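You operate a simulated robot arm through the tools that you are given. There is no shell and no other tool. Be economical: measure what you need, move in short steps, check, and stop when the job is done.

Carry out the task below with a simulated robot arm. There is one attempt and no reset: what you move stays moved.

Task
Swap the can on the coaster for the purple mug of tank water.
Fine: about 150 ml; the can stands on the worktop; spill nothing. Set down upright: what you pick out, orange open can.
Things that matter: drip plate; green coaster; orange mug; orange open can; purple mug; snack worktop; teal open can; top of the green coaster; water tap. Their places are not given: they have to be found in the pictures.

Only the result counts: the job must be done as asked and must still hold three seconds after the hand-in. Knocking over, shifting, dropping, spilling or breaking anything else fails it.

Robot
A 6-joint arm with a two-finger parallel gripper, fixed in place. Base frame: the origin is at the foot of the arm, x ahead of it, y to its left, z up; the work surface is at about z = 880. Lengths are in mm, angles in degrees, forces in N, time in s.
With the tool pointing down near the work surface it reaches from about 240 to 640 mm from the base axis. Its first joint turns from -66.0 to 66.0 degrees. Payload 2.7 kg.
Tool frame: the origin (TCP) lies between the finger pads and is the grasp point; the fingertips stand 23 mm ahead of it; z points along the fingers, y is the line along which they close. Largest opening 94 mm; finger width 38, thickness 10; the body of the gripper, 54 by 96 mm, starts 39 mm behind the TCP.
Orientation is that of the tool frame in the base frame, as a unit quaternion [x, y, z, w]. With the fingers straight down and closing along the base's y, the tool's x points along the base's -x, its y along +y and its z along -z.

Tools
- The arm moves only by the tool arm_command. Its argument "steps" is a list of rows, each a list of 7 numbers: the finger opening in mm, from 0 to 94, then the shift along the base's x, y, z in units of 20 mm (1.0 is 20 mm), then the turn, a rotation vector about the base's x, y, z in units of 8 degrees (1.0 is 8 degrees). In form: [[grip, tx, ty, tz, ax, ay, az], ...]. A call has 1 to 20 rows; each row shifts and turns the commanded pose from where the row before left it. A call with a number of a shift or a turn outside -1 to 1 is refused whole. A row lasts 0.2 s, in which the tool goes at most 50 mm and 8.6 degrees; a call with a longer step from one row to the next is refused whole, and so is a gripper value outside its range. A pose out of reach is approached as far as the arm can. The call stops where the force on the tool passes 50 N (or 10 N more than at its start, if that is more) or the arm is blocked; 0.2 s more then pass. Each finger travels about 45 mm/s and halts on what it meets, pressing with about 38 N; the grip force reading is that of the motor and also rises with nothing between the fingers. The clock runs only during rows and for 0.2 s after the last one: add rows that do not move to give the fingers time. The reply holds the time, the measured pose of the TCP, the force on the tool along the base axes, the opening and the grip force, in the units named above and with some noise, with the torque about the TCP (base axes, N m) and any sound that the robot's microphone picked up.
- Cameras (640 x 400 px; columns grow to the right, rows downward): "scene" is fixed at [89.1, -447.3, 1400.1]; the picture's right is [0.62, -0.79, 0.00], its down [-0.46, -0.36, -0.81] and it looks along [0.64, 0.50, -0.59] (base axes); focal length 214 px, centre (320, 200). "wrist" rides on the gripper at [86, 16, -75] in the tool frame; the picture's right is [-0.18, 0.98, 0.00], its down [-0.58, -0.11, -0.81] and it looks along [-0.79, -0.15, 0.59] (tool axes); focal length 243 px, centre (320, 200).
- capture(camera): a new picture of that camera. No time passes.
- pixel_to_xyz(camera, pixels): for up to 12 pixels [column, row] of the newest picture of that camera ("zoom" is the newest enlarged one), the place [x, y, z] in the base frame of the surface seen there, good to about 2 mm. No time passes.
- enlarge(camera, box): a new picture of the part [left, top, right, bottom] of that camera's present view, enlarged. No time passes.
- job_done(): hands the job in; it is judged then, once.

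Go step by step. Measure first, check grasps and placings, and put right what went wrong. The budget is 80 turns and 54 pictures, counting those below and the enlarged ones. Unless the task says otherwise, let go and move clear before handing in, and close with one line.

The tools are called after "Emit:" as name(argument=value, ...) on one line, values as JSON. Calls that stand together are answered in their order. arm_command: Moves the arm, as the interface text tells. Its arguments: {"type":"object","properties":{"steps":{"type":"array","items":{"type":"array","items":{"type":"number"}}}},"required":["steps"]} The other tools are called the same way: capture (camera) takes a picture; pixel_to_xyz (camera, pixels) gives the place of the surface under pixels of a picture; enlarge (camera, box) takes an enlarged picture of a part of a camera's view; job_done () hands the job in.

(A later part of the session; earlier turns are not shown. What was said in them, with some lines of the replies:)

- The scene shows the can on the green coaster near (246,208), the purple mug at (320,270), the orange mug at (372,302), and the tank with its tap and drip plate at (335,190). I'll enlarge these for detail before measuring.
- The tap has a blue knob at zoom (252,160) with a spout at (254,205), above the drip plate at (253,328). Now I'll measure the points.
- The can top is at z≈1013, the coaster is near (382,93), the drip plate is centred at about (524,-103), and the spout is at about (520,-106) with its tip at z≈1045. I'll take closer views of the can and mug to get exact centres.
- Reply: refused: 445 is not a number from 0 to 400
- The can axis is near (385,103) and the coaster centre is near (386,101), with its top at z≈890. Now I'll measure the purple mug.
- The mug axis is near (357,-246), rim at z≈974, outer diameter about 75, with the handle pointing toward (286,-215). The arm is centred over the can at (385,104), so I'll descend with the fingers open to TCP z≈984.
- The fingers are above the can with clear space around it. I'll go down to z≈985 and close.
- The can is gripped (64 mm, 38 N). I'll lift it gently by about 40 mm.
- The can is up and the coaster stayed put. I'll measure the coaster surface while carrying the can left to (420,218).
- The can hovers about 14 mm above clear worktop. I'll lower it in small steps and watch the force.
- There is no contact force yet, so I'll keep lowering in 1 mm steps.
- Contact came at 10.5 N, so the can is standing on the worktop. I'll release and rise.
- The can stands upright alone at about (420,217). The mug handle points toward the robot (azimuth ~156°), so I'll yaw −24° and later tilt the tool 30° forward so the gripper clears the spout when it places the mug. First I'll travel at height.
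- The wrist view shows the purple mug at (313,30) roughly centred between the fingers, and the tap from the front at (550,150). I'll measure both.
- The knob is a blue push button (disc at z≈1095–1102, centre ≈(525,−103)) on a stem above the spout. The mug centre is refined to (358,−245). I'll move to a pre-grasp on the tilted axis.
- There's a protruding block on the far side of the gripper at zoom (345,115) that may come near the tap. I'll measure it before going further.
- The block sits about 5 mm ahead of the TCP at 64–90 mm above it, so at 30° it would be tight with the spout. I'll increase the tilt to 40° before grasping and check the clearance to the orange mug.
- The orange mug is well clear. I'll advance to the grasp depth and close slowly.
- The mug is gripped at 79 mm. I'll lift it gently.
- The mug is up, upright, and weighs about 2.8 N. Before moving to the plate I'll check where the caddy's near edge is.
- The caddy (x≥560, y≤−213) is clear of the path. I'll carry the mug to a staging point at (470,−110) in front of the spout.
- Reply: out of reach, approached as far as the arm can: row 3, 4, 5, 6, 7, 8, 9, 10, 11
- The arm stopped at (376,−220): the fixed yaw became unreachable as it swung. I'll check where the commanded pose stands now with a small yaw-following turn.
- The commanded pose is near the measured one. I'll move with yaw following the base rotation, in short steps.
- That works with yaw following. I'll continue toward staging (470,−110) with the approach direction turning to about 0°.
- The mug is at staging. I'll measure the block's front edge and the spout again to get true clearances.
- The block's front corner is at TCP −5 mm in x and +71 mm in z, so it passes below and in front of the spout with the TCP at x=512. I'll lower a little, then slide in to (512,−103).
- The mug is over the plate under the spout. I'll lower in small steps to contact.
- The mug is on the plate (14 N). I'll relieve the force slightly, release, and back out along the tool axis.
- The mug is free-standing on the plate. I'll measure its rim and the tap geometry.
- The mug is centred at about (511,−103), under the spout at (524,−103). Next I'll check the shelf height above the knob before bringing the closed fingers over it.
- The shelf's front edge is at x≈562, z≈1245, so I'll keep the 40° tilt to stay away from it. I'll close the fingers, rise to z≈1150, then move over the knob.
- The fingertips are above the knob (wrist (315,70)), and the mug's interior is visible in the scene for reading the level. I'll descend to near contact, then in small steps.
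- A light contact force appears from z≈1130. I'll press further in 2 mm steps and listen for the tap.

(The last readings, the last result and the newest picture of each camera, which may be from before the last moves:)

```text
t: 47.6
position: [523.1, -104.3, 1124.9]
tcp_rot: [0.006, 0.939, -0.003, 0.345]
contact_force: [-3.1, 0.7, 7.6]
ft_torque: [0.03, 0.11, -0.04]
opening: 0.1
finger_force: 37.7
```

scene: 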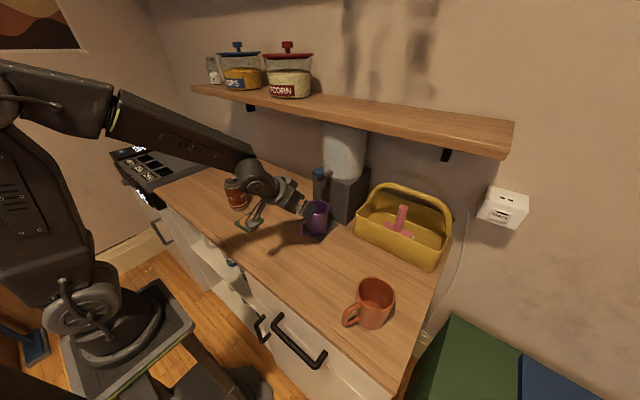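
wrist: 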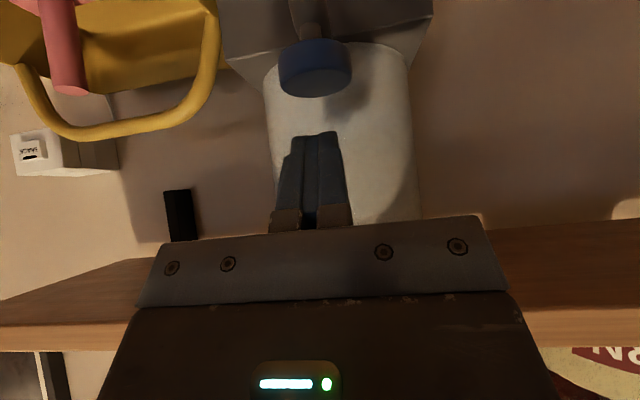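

The force rose to 7.6 N with no sound yet. I'll look at the tap and the mug.

Emit:
enlarge(camera="scene", box=[290, 150, 350, 230])

```text
5.00 times, centred on (320, 190) of scene
```

zoom: 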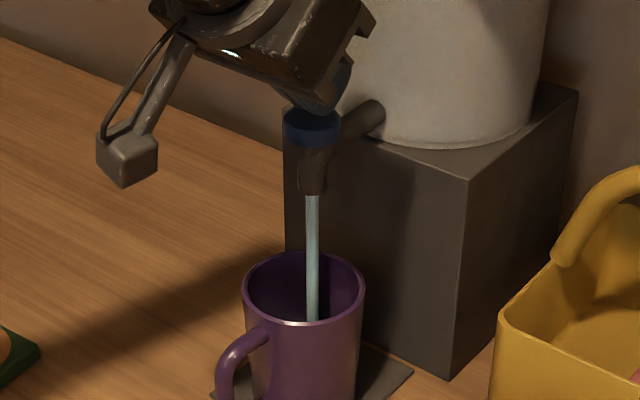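

Water is running cleanly into the mug. I'll hold for two rows and then read the level.

Emit:
arm_command(steps=[[0, 0, 0, 0, 0, 0, 0], [0, 0, 0, 0, 0, 0, 0], [0, 0, 0, 0, 0, 0, 0], [0, 0, 0, 0, 0, 0, 0]])

Emit:
enlarge(camera="scene", box=[300, 190, 340, 230])

Emit:
pixel_to_xyz(camera="zoom", pixels=[[310, 140], [350, 140], [330, 110], [290, 150], [280, 120], [310, 160], [340, 160], [350, 120]])

```text
t: 48.6
position: [523.0, -103.2, 1124.4]
tcp_rot: [0.006, 0.939, -0.002, 0.344]
contact_force: [0.2, -1.3, 11.8]
ft_torque: [0.0, 0.03, 0.0]
opening: 0.0
finger_force: 37.9
```

```text
10.00 times, centred on (320, 210) of scene
```

zoom: 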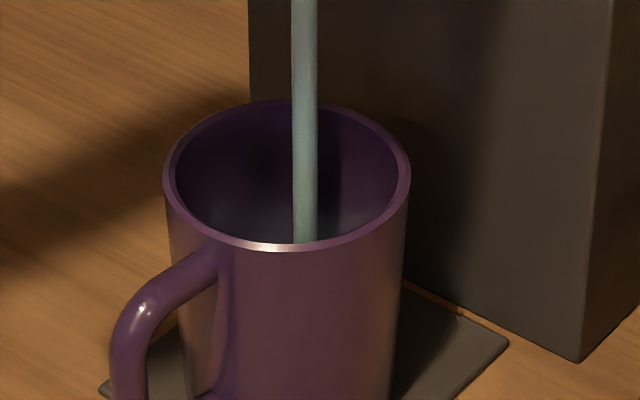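

```text
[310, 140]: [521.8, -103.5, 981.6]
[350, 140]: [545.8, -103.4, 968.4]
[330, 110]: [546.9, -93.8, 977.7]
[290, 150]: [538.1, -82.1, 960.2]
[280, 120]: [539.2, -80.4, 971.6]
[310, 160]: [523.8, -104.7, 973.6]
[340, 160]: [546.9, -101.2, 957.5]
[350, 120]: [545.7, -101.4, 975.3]
```

A slight bluish surface is visible at the bottom of the mug near zoom (250,225). I'll measure there.

Emit:
pixel_to_xyz(camera="zoom", pixels=[[230, 215], [240, 225], [250, 230], [260, 232], [270, 225], [280, 235], [260, 210], [340, 210], [330, 230], [350, 225], [270, 200], [255, 220]])

```text
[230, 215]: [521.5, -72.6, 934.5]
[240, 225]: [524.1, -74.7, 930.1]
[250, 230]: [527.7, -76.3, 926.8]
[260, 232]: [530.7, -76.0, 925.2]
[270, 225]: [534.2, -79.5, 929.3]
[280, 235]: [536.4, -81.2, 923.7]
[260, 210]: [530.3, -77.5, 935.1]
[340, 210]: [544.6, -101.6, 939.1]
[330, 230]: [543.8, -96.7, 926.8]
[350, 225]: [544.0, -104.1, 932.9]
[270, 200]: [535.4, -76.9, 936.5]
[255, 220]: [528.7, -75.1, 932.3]
```

All those points are still wall, so the water is below z≈924. 150 ml should be at about z≈926, just at the visible limit. I'll hold for about 1.2 s more.

Emit:
arm_command(steps=[[0, 0, 0, 0, 0, 0, 0], [0, 0, 0, 0, 0, 0, 0], [0, 0, 0, 0, 0, 0, 0], [0, 0, 0, 0, 0, 0, 0], [0, 0, 0, 0, 0, 0, 0]])

Emit:
enlarge(camera="scene", box=[300, 190, 340, 230])

Emit:
pixel_to_xyz(camera="zoom", pixels=[[230, 215], [240, 225], [250, 230], [260, 232], [270, 225], [280, 235], [340, 210], [330, 230], [330, 238], [280, 241]])

```text
t: 49.8
position: [523.0, -103.5, 1124.8]
tcp_rot: [0.006, 0.939, -0.002, 0.343]
contact_force: [1.9, -1.0, 11.0]
ft_torque: [-0.03, -0.09, 0.05]
opening: 0.2
finger_force: 38.0
```

```text
10.00 times, centred on (320, 210) of scene
```

zoom: 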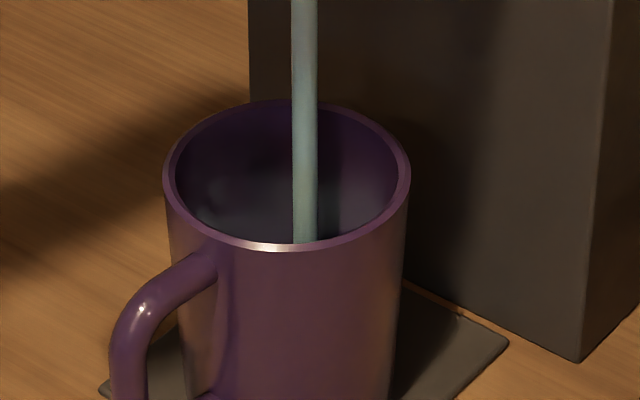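

```text
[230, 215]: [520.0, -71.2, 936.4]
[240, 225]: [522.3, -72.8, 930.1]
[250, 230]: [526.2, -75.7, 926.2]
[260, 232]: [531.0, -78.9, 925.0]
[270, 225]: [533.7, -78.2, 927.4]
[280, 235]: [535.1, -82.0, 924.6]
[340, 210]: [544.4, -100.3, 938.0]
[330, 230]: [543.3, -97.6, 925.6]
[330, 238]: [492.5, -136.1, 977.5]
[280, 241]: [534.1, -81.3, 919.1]
```

The bluish region in the mug grew, and the depth reading may pass through the water. I'll stop the flow now to assess.

Emit:
arm_command(steps=[[0, 0, 0, 0.8, 0, 0, 0], [0, 0, 0, 0.4, 0, 0, 0], [0, 0, 0, 0, 0, 0, 0]])

Emit:
enlarge(camera="scene", box=[305, 198, 335, 218])

```text
t: 50.6
position: [523.3, -103.3, 1148.1]
tcp_rot: [0.006, 0.94, -0.002, 0.341]
contact_force: [-0.4, -0.6, 0.0]
ft_torque: [-0.03, -0.02, 0.0]
opening: 0.0
finger_force: 37.6
```

```text
16.00 times, centred on (320, 208) of scene
```

zoom: 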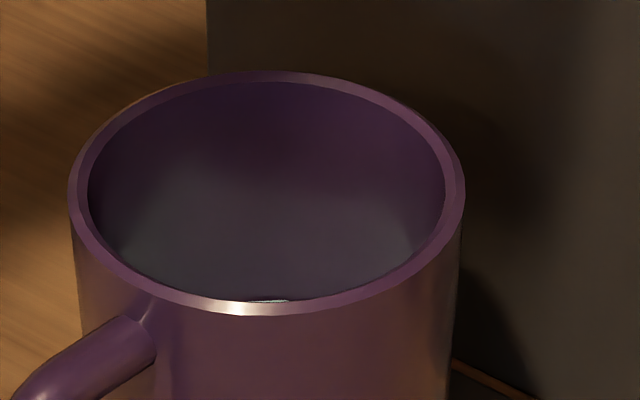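

The stream stopped. I'll probe a column of pixels through the haze to see whether a flat surface shows up.

Emit:
pixel_to_xyz(camera="zoom", pixels=[[265, 120], [265, 150], [265, 170], [265, 190], [265, 210], [265, 230], [265, 250], [265, 270], [265, 285], [130, 200], [130, 240], [400, 240]])

Emit:
enlarge(camera="scene", box=[312, 200, 328, 216])

```text
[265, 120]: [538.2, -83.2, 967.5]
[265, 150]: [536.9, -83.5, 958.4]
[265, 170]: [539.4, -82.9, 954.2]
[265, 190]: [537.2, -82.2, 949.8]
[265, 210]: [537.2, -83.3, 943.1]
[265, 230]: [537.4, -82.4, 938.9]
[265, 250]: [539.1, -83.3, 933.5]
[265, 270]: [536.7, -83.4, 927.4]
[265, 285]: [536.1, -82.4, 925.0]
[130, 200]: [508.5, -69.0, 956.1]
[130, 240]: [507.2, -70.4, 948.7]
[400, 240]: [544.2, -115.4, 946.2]
```

```text
16.00 times, centred on (320, 208) of scene
```

zoom: 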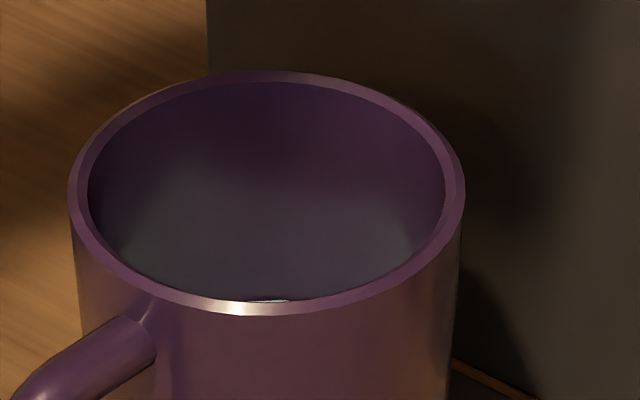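

The depth only shows wall down to z≈925, so the level is still unclear from here. I'll back off and look steeply down into the mug with the wrist camera by standing the tool upright.

Emit:
arm_command(steps=[[0, -0.6, 0, 0.3, 0, 0, 0], [0, -0.8, 0, 0.3, 0, 0, 0], [0, -0.8, 0, 0.3, 0, 0.5, 0], [0, -0.7, 0, 0.3, 0, 0.9, 0], [0, -0.2, 0, 0.2, 0, 0.9, 0], [0, 0, 0, 0, 0, 0.9, 0], [0, 0, 0, 0, 0, 0.9, 0], [0, 0, 0, 0, 0, 0.9, 0], [0, 0, 0, 0, 0, 0, 0]])

Emit:
enlarge(camera="wrist", box=[250, 0, 410, 110])

```text
t: 52.6
position: [459.1, -104.1, 1175.2]
tcp_rot: [0.006, 1.0, -0.005, -0.001]
contact_force: [-0.3, -0.5, 0.4]
ft_torque: [0.04, 0.01, 0.02]
opening: 0.1
finger_force: 38.2
```

```text
3.64 times, centred on (330, 55) of wrist
```

zoom: 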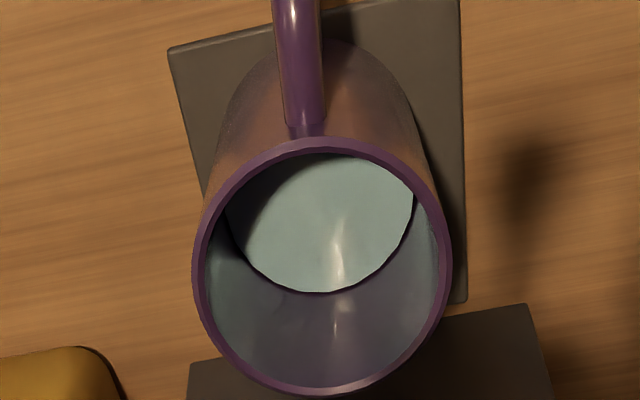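

The water surface is clearly visible at zoom (320,240). I'll measure its height, the rim, and the wall thickness.

Emit:
pixel_to_xyz(camera="zoom", pixels=[[280, 220], [310, 200], [360, 210], [300, 270], [370, 240], [330, 285], [320, 390], [200, 270], [446, 270], [305, 148], [243, 245], [411, 200]])

```text
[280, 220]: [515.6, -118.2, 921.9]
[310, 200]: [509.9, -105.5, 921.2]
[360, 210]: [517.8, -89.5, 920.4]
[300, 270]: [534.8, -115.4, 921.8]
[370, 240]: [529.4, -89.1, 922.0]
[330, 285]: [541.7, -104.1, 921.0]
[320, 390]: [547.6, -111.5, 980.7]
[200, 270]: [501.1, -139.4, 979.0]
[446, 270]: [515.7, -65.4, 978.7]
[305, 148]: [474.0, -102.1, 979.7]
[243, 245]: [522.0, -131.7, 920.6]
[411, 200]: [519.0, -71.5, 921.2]
```

The water is at z≈921.3, with the rim at 979 and the floor at about 888. Depending on the mug's taper that is roughly 95–125 ml. I'll go back and give one short timed press, so the level rise calibrates the flow.

Emit:
arm_command(steps=[[0, 0, 0, 0, 0, -0.9, 0], [0, 0, 0, 0, 0, -0.9, 0], [0, 0, 0, 0, 0, -0.9, 0], [0, 0, 0, 0, 0, -0.9, 0], [0, 0.2, 0, -0.2, 0, -0.9, 0], [0, 0.7, 0, -0.3, 0, -0.5, 0], [0, 0.8, 0, -0.3, 0, 0, 0], [0, 0.8, 0, -0.3, 0, 0, 0], [0, 0.6, 0, -0.3, 0, 0, 0], [0, 0, 0, 0, 0, 0, 0], [0, 0, 0, -0.4, 0, 0, 0], [0, 0, 0, -0.35, 0, 0, 0], [0, 0, 0, 0, 0, 0, 0]])

```text
t: 55.4
position: [523.5, -102.9, 1132.5]
tcp_rot: [0.006, 0.939, -0.002, 0.343]
contact_force: [0.4, -0.7, 0.1]
ft_torque: [-0.01, -0.02, -0.03]
opening: 0.0
finger_force: 37.9
```

I'm hovering just over the knob. Now a short press: down 9 mm, hold 3 rows, and up.

Emit:
arm_command(steps=[[0, 0, 0, -0.45, 0, 0, 0], [0, 0, 0, 0, 0, 0, 0], [0, 0, 0, 0, 0, 0, 0], [0, 0, 0, 0.45, 0, 0, 0], [0, 0, 0, 0.4, 0, 0, 0], [0, 0, 0, 0.35, 0, 0, 0], [0, -0.6, 0, 0.3, 0, 0, 0], [0, -0.8, 0, 0.3, 0, 0, 0], [0, -0.8, 0, 0.3, 0, 0.5, 0], [0, -0.7, 0, 0.3, 0, 0.9, 0], [0, -0.2, 0, 0.2, 0, 0.9, 0], [0, 0, 0, 0, 0, 0.9, 0], [0, 0, 0, 0, 0, 0.9, 0], [0, 0, 0, 0, 0, 0.9, 0], [0, 0, 0, 0, 0, 0, 0]])

Emit:
enlarge(camera="wrist", box=[250, 0, 410, 110])

Emit:
pixel_to_xyz(camera="zoom", pixels=[[280, 220], [310, 200], [340, 210], [300, 270], [370, 240], [330, 275], [290, 240], [350, 260], [310, 230], [330, 230], [370, 210], [320, 250]])

```text
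t: 58.6
position: [460.8, -103.3, 1175.3]
tcp_rot: [0.005, 1.0, -0.005, 0.001]
contact_force: [-0.1, 0.0, 0.5]
ft_torque: [0.0, -0.01, 0.02]
opening: 0.0
finger_force: 38.0
```

```text
3.64 times, centred on (330, 55) of wrist
```

zoom: 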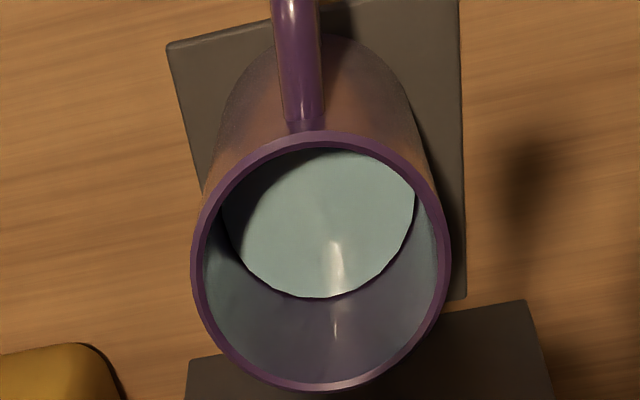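

```text
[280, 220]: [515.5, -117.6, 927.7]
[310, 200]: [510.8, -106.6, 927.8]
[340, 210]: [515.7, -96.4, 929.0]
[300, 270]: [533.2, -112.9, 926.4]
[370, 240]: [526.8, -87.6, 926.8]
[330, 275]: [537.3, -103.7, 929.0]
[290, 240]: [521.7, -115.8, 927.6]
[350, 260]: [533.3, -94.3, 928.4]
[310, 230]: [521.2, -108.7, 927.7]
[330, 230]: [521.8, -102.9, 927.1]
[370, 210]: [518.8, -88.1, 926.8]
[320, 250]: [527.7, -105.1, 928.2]
```

The level rose about 6.5 mm to ≈927.8. I'll measure the waterline edge for the inner radius to convert this to volume.

Emit:
pixel_to_xyz(camera="zoom", pixels=[[322, 296], [290, 292], [262, 277], [240, 250], [355, 290], [385, 268], [405, 237], [412, 210], [220, 300], [430, 290], [320, 350], [320, 320]])

```text
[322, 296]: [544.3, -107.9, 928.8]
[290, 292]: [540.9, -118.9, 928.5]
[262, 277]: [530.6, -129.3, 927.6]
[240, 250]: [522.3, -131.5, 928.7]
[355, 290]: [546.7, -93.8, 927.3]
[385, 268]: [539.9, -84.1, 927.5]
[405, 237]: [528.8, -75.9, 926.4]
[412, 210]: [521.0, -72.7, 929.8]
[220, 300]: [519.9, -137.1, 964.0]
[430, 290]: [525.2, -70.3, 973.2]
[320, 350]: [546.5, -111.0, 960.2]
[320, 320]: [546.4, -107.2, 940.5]
```

The inner radius at the waterline is about 33 mm and tapers downward, giving ≈125 ml now and about 22 ml per short press. One more identical press should give ≈148 ml.

Emit:
arm_command(steps=[[0, 0, 0, 0, 0, -0.9, 0], [0, 0, 0, 0, 0, -0.9, 0], [0, 0, 0, 0, 0, -0.9, 0], [0, 0, 0, 0, 0, -0.9, 0], [0, 0.2, 0, -0.2, 0, -0.9, 0], [0, 0.7, 0, -0.3, 0, -0.5, 0], [0, 0.8, 0, -0.3, 0, 0, 0], [0, 0.8, 0, -0.3, 0, 0, 0], [0, 0.6, 0, -0.3, 0, 0, 0], [0, 0, 0, 0, 0, 0, 0], [0, 0, 0, -0.4, 0, 0, 0], [0, 0, 0, -0.35, 0, 0, 0], [0, 0, 0, 0, 0, 0, 0]])

Emit:
arm_command(steps=[[0, 0, 0, -0.45, 0, 0, 0], [0, 0, 0, 0, 0, 0, 0], [0, 0, 0, 0, 0, 0, 0], [0, 0, 0, 0.45, 0, 0, 0], [0, 0, 0, 0.4, 0, 0, 0], [0, 0, 0, 0.35, 0, 0, 0], [0, -0.6, 0, 0.3, 0, 0, 0], [0, -0.8, 0, 0.3, 0, 0, 0], [0, -0.8, 0, 0.3, 0, 0.5, 0], [0, -0.7, 0, 0.3, 0, 0.9, 0], [0, -0.2, 0, 0.2, 0, 0.9, 0], [0, 0, 0, 0, 0, 0.9, 0], [0, 0, 0, 0, 0, 0.9, 0], [0, 0, 0, 0, 0, 0.9, 0], [0, 0, 0, 0, 0, 0, 0]])

Emit:
enlarge(camera="wrist", box=[250, 0, 410, 110])

Emit:
pixel_to_xyz(camera="zoom", pixels=[[280, 220], [310, 200], [340, 210], [300, 270], [370, 240], [330, 275], [290, 240], [350, 260], [310, 230], [330, 230], [370, 210], [320, 250]])

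```text
t: 61.4
position: [523.3, -104.0, 1131.9]
tcp_rot: [0.007, 0.94, -0.003, 0.342]
contact_force: [0.2, 0.1, -0.2]
ft_torque: [0.0, -0.02, 0.0]
opening: 0.1
finger_force: 38.5
```

```text
t: 64.6
position: [459.5, -102.9, 1175.4]
tcp_rot: [0.005, 1.0, -0.005, 0.0]
contact_force: [-0.3, -0.1, 0.7]
ft_torque: [0.0, 0.03, -0.01]
opening: 0.0
finger_force: 37.8
```

```text
3.64 times, centred on (330, 55) of wrist
```

zoom: 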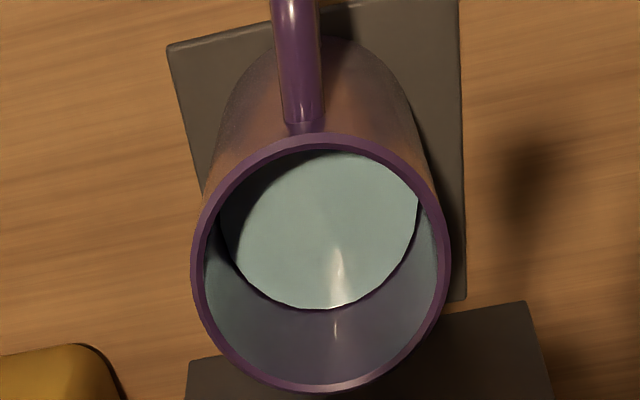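

```text
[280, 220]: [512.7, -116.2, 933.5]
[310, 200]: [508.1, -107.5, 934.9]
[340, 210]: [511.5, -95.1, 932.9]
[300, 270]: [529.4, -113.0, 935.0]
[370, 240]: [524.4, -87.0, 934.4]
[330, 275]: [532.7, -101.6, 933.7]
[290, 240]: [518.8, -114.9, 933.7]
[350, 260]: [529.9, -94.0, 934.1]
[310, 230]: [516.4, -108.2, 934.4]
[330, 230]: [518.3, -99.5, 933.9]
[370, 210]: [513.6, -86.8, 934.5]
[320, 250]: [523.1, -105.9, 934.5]
```

The level is ≈934.1 mm, i.e. about 148 ml, and nothing spilled on the plate. I'll tilt back to 40°, open, and go to the pre-grasp in front of the mug.

Emit:
arm_command(steps=[[0, -0.3, 0, 0, 0, -0.9, 0], [20, -0.3, 0, 0, 0, -0.9, 0], [40, -0.3, 0, 0, 0, -0.9, 0], [60, -0.3, 0, 0, 0, -0.9, 0], [80, -0.3, 0, -0.3, 0, -0.9, 0], [94, -0.3, 0, -0.7, 0, -0.5, 0], [94, -0.2, 0, -1, 0, 0, 0], [94, 0, 0, -1, 0, 0, 0], [94, 0, 0, -1, 0, 0, 0], [94, 0, 0, -1, 0, 0, 0], [94, 0, 0, -0.8, 0, 0, 0], [94, 0, 0, -0.4, 0, 0, 0], [94, 0, 0, 0, 0, 0, 0]])

```text
t: 67.4
position: [420.2, -102.3, 1051.5]
tcp_rot: [0.006, 0.939, -0.003, 0.343]
contact_force: [-0.6, 0.3, 0.6]
ft_torque: [-0.01, 0.01, -0.02]
opening: 93.9
finger_force: 0.1
```

I'm at the back-off pose. I'll retrace the exact way in along the tool axis, then check.

Emit:
arm_command(steps=[[94, 0.8, -0.04, -0.5, 0, 0, 0], [94, 0.8, 0, -0.5, 0, 0, 0], [94, 0.73, 0, -0.53, 0, 0, 0], [94, 0.56, 0, -0.665, 0, 0, 0], [94, 0.56, 0, -0.665, 0, 0, 0], [94, 0, 0, 0, 0, 0, 0]])

Emit:
enlarge(camera="scene", box=[270, 140, 370, 250])

```text
t: 68.8
position: [489.9, -103.4, 993.7]
tcp_rot: [0.007, 0.939, -0.003, 0.343]
contact_force: [0.7, -1.2, 0.2]
ft_torque: [0.02, 0.02, 0.01]
opening: 94.3
finger_force: 0.1
```

```text
3.64 times, centred on (320, 195) of scene
```

zoom: 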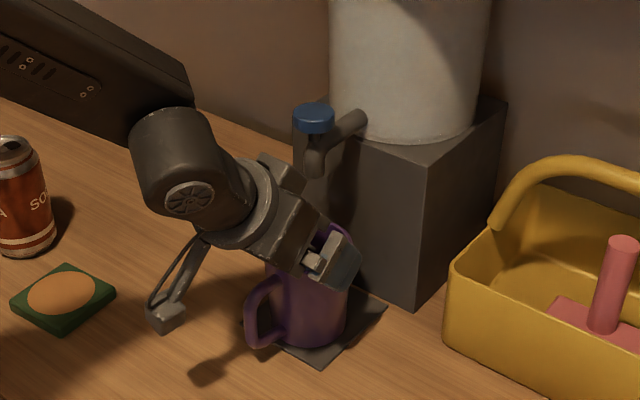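

The fingers straddle the mug cleanly. I'll advance the last 34 mm and close.

Emit:
arm_command(steps=[[94, 0.4, 0, -0.5, 0, 0, 0], [94, 0.4, 0, -0.5, 0, 0, 0], [94, 0.29, 0, -0.31, 0, 0, 0], [94, 0, 0, 0, 0, 0, 0]])

Emit:
arm_command(steps=[[88, 0, 0, 0, 0, 0, 0], [84, 0, 0, 0, 0, 0, 0], [80, 0, 0, 0, 0, 0, 0], [76, 0, 0, 0, 0, 0, 0], [70, 0, 0, 0, 0, 0, 0], [65, 0, 0, 0, 0, 0, 0], [65, 0, 0, 0, 0, 0, 0]])

```text
t: 69.8
position: [511.3, -105.3, 967.7]
tcp_rot: [0.006, 0.939, -0.002, 0.343]
contact_force: [0.4, 0.5, 0.5]
ft_torque: [-0.02, -0.01, 0.0]
opening: 94.0
finger_force: 0.1
```

```text
t: 71.4
position: [511.4, -103.8, 968.1]
tcp_rot: [0.008, 0.939, -0.003, 0.343]
contact_force: [0.3, 1.2, 0.7]
ft_torque: [0.01, 0.0, -0.02]
opening: 79.3
finger_force: 38.3
```

The mug is gripped (79.3 mm, 38 N). I'll lift gently by 8 mm and then slide slowly back out from under the spout.

Emit:
arm_command(steps=[[65, 0, 0, 0.08, 0, 0, 0], [65, 0, 0, 0.12, 0, 0, 0], [65, 0, 0, 0.12, 0, 0, 0], [65, 0, 0, 0.08, 0, 0, 0], [65, 0, 0, 0, 0, 0, 0], [65, -0.05, 0, 0, 0, 0, 0], [65, -0.15, 0, 0, 0, 0, 0], [65, -0.25, 0, 0, 0, 0, 0], [65, -0.3, 0, 0, 0, 0, 0], [65, -0.3, 0, 0, 0, 0, 0], [65, -0.3, 0, 0, 0, 0, 0], [65, -0.3, 0, 0, 0, 0, 0], [65, -0.25, 0, 0, 0, 0, 0], [65, -0.15, 0, 0, 0, 0, 0], [65, -0.05, 0, 0, 0, 0, 0], [65, 0, 0, 0, 0, 0, 0]])

Emit:
enlarge(camera="scene", box=[250, 140, 370, 260])

```text
t: 74.8
position: [468.4, -104.1, 975.2]
tcp_rot: [0.006, 0.939, -0.002, 0.343]
contact_force: [-0.6, -0.2, -4.2]
ft_torque: [-0.01, -0.03, -0.02]
opening: 79.0
finger_force: 38.6
```

```text
3.33 times, centred on (310, 200) of scene
```

zoom: 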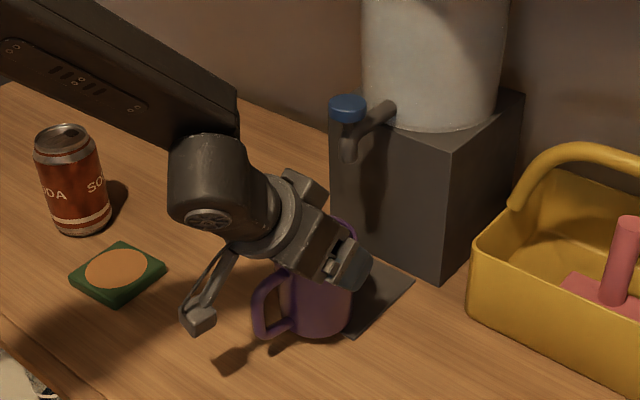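

The mug is upright and clear of the tap, about 889 at its base. I'll raise it 25 mm, then carry it smoothly toward the coaster, turning the yaw along with the base.

Emit:
arm_command(steps=[[65, 0, 0, 0.1, 0, 0, 0], [65, 0, 0, 0.2, 0, 0, 0], [65, 0, 0, 0.3, 0, 0, 0], [65, 0, 0, 0.3, 0, 0, 0], [65, 0, 0, 0.2, 0, 0, 0], [65, 0, 0, 0.1, 0, 0, 0], [65, 0, 0, 0, 0, 0, 0.05], [65, -0.05, 0.1, 0, 0, 0, 0.1], [65, -0.1, 0.25, 0, 0, 0, 0.1], [65, -0.15, 0.4, 0, 0, 0, 0.15], [65, -0.2, 0.5, 0, 0, 0, 0.15], [65, -0.25, 0.6, 0, 0, 0, 0.2], [65, -0.25, 0.6, 0, 0, 0, 0.2], [65, -0.25, 0.6, 0, 0, 0, 0.2], [65, -0.25, 0.6, 0, 0, 0, 0.2], [65, -0.2, 0.5, 0, 0, 0, 0.15], [65, -0.15, 0.4, 0, 0, 0, 0.15], [65, -0.1, 0.25, 0, 0, 0, 0.1], [65, -0.05, 0.1, 0, 0, 0, 0.05], [65, 0, 0, 0, 0, 0, 0]])

```text
t: 79.0
position: [429.2, -5.9, 1000.2]
tcp_rot: [-0.112, 0.933, 0.041, 0.341]
contact_force: [0.8, 0.0, -4.6]
ft_torque: [-0.02, -0.04, -0.03]
opening: 79.1
finger_force: 38.4
```

No problems: the load reads about 4.5 N, up ~1.4 N, which agrees with about 150 ml. I'll continue to above the coaster centre (385,101).

Emit:
arm_command(steps=[[65, 0, 0, 0, 0, 0, 0.05], [65, -0.05, 0.1, 0, 0, 0, 0.1], [65, -0.1, 0.25, 0, 0, 0, 0.1], [65, -0.15, 0.4, 0, 0, 0, 0.15], [65, -0.2, 0.5, 0, 0, 0, 0.15], [65, -0.25, 0.6, 0, 0, 0, 0.15], [65, -0.25, 0.6, 0, 0, 0, 0.15], [65, -0.25, 0.6, 0, 0, 0, 0.15], [65, -0.25, 0.6, 0, 0, 0, 0.15], [65, -0.25, 0.5, 0, 0, 0, 0.15], [65, -0.2, 0.5, 0, 0, 0, 0.15], [65, -0.15, 0.4, 0, 0, 0, 0.1], [65, -0.1, 0.2, 0, 0, 0, 0.05], [65, -0.03, 0.1, 0, 0, 0, 0], [65, 0, 0, 0, 0, 0, 0]])

Emit:
enlarge(camera="scene", box=[190, 150, 310, 260])

```text
t: 82.2
position: [383.7, 101.6, 1000.7]
tcp_rot: [-0.215, 0.915, 0.078, 0.333]
contact_force: [0.0, -0.5, -4.4]
ft_torque: [0.01, -0.08, 0.0]
opening: 79.2
finger_force: 38.4
```

```text
3.64 times, centred on (250, 205) of scene
```

zoom: 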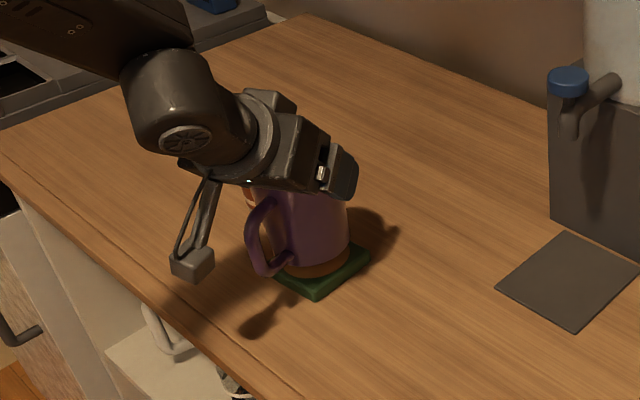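

The mug is right over the coaster. I'll lower gently to about 3 mm above it and then feel for contact.

Emit:
arm_command(steps=[[65, 0.03, 0, -0.1, 0, 0, 0], [65, 0.03, -0.02, -0.2, 0, 0, 0], [65, 0, 0, -0.25, 0, 0, 0], [65, 0, 0, -0.2, 0, 0, 0], [65, 0, 0, -0.1, 0, 0, 0], [65, 0, 0, 0, 0, 0, 0]])

Emit:
arm_command(steps=[[65, 0, 0, -0.06, 0, 0, 0], [65, 0, 0, 0, 0, 0, 0]])

Emit:
arm_command(steps=[[65, 0, 0, -0.05, 0, 0, 0], [65, 0, 0, 0, 0, 0, 0]])

```text
t: 83.6
position: [385.7, 101.1, 983.3]
tcp_rot: [-0.216, 0.914, 0.079, 0.334]
contact_force: [0.2, 0.1, -4.0]
ft_torque: [0.0, -0.02, -0.01]
opening: 79.2
finger_force: 38.3
```

```text
t: 84.2
position: [385.4, 101.3, 982.1]
tcp_rot: [-0.215, 0.915, 0.078, 0.333]
contact_force: [-0.3, 0.2, -4.1]
ft_torque: [0.02, -0.04, 0.01]
opening: 79.2
finger_force: 37.2
```

```text
t: 84.8
position: [385.3, 100.2, 980.5]
tcp_rot: [-0.215, 0.915, 0.078, 0.334]
contact_force: [-0.6, 0.2, -4.7]
ft_torque: [0.02, -0.03, 0.01]
opening: 79.1
finger_force: 38.0
```

Emit:
arm_command(steps=[[65, 0, 0, -0.05, 0, 0, 0], [65, 0, 0, 0, 0, 0, 0]])

Emit:
arm_command(steps=[[65, 0, 0, -0.04, 0, 0, 0], [65, 0, 0, 0, 0, 0, 0]])

```text
t: 85.4
position: [386.2, 100.7, 979.9]
tcp_rot: [-0.214, 0.915, 0.077, 0.334]
contact_force: [-1.1, 0.7, -2.2]
ft_torque: [0.02, 0.02, -0.05]
opening: 79.1
finger_force: 37.8
```

```text
t: 86.0
position: [387.4, 100.0, 979.9]
tcp_rot: [-0.215, 0.914, 0.079, 0.335]
contact_force: [-3.3, 0.2, 7.4]
ft_torque: [-0.05, 0.34, 0.01]
opening: 79.2
finger_force: 38.1
```

Contact came at 7.4 N, so the mug is on the coaster. I'll relieve slightly, open slowly, and back out along the tool axis.

Emit:
arm_command(steps=[[65, 0, 0, 0.02, 0, 0, 0], [78, 0, 0, 0, 0, 0, 0], [82, 0, 0, 0, 0, 0, 0], [88, 0, 0, 0, 0, 0, 0], [94, 0, 0, 0, 0, 0, 0], [94, 0, 0, 0, 0, 0, 0], [94, -0.14, -0.073, 0.19, 0, 0, 0], [94, -0.29, -0.146, 0.383, 0, 0, 0], [94, -0.43, -0.22, 0.575, 0, 0, 0], [94, -0.57, -0.29, 0.766, 0, 0, 0], [94, -0.57, -0.29, 0.766, 0, 0, 0], [94, -0.4, -0.2, 0.766, 0, 0, 0], [94, 0, 0, 1, 0, 0, 0], [94, 0, 0, 1, 0, 0, 0], [94, 0, 0, 1, 0, 0, 0], [94, 0, 0, 0, 0, 0, 0]])

Emit:
enlarge(camera="scene", box=[190, 130, 330, 260])

Emit:
capture(camera="scene")

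```text
t: 89.4
position: [339.3, 75.3, 1109.1]
tcp_rot: [-0.214, 0.914, 0.078, 0.334]
contact_force: [-0.4, 0.7, 0.4]
ft_torque: [0.04, 0.0, -0.02]
opening: 93.9
finger_force: 0.1
```

```text
3.08 times, centred on (260, 195) of scene
```

zoom: 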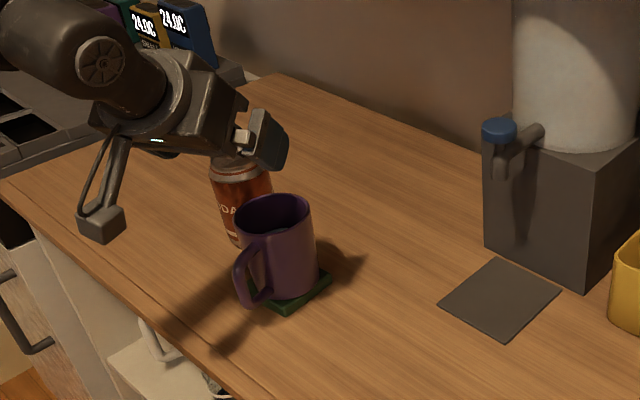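

```text
8 pictures are left
```

scene: 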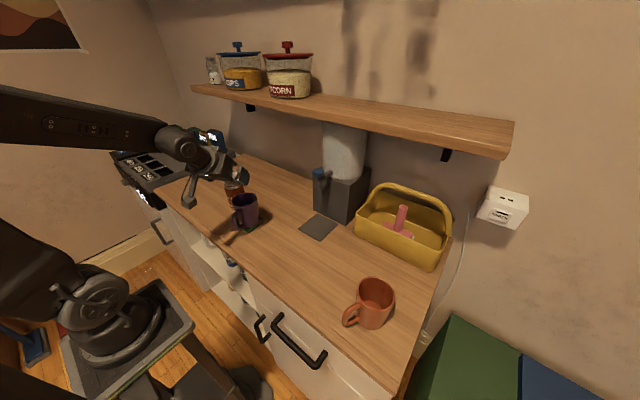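

The mug stands upright on the coaster (zoom (280,250)), the can stands upright behind it on the worktop, the drip plate is dry, and the gripper is clear. I'm handing in.

Emit:
job_done()

```text
The job is handed in.
```

I moved the orange can to the worktop and set the purple mug, filled with about 150 ml of tank water (estimated from the water level), upright on the green coaster, with no spill seen.
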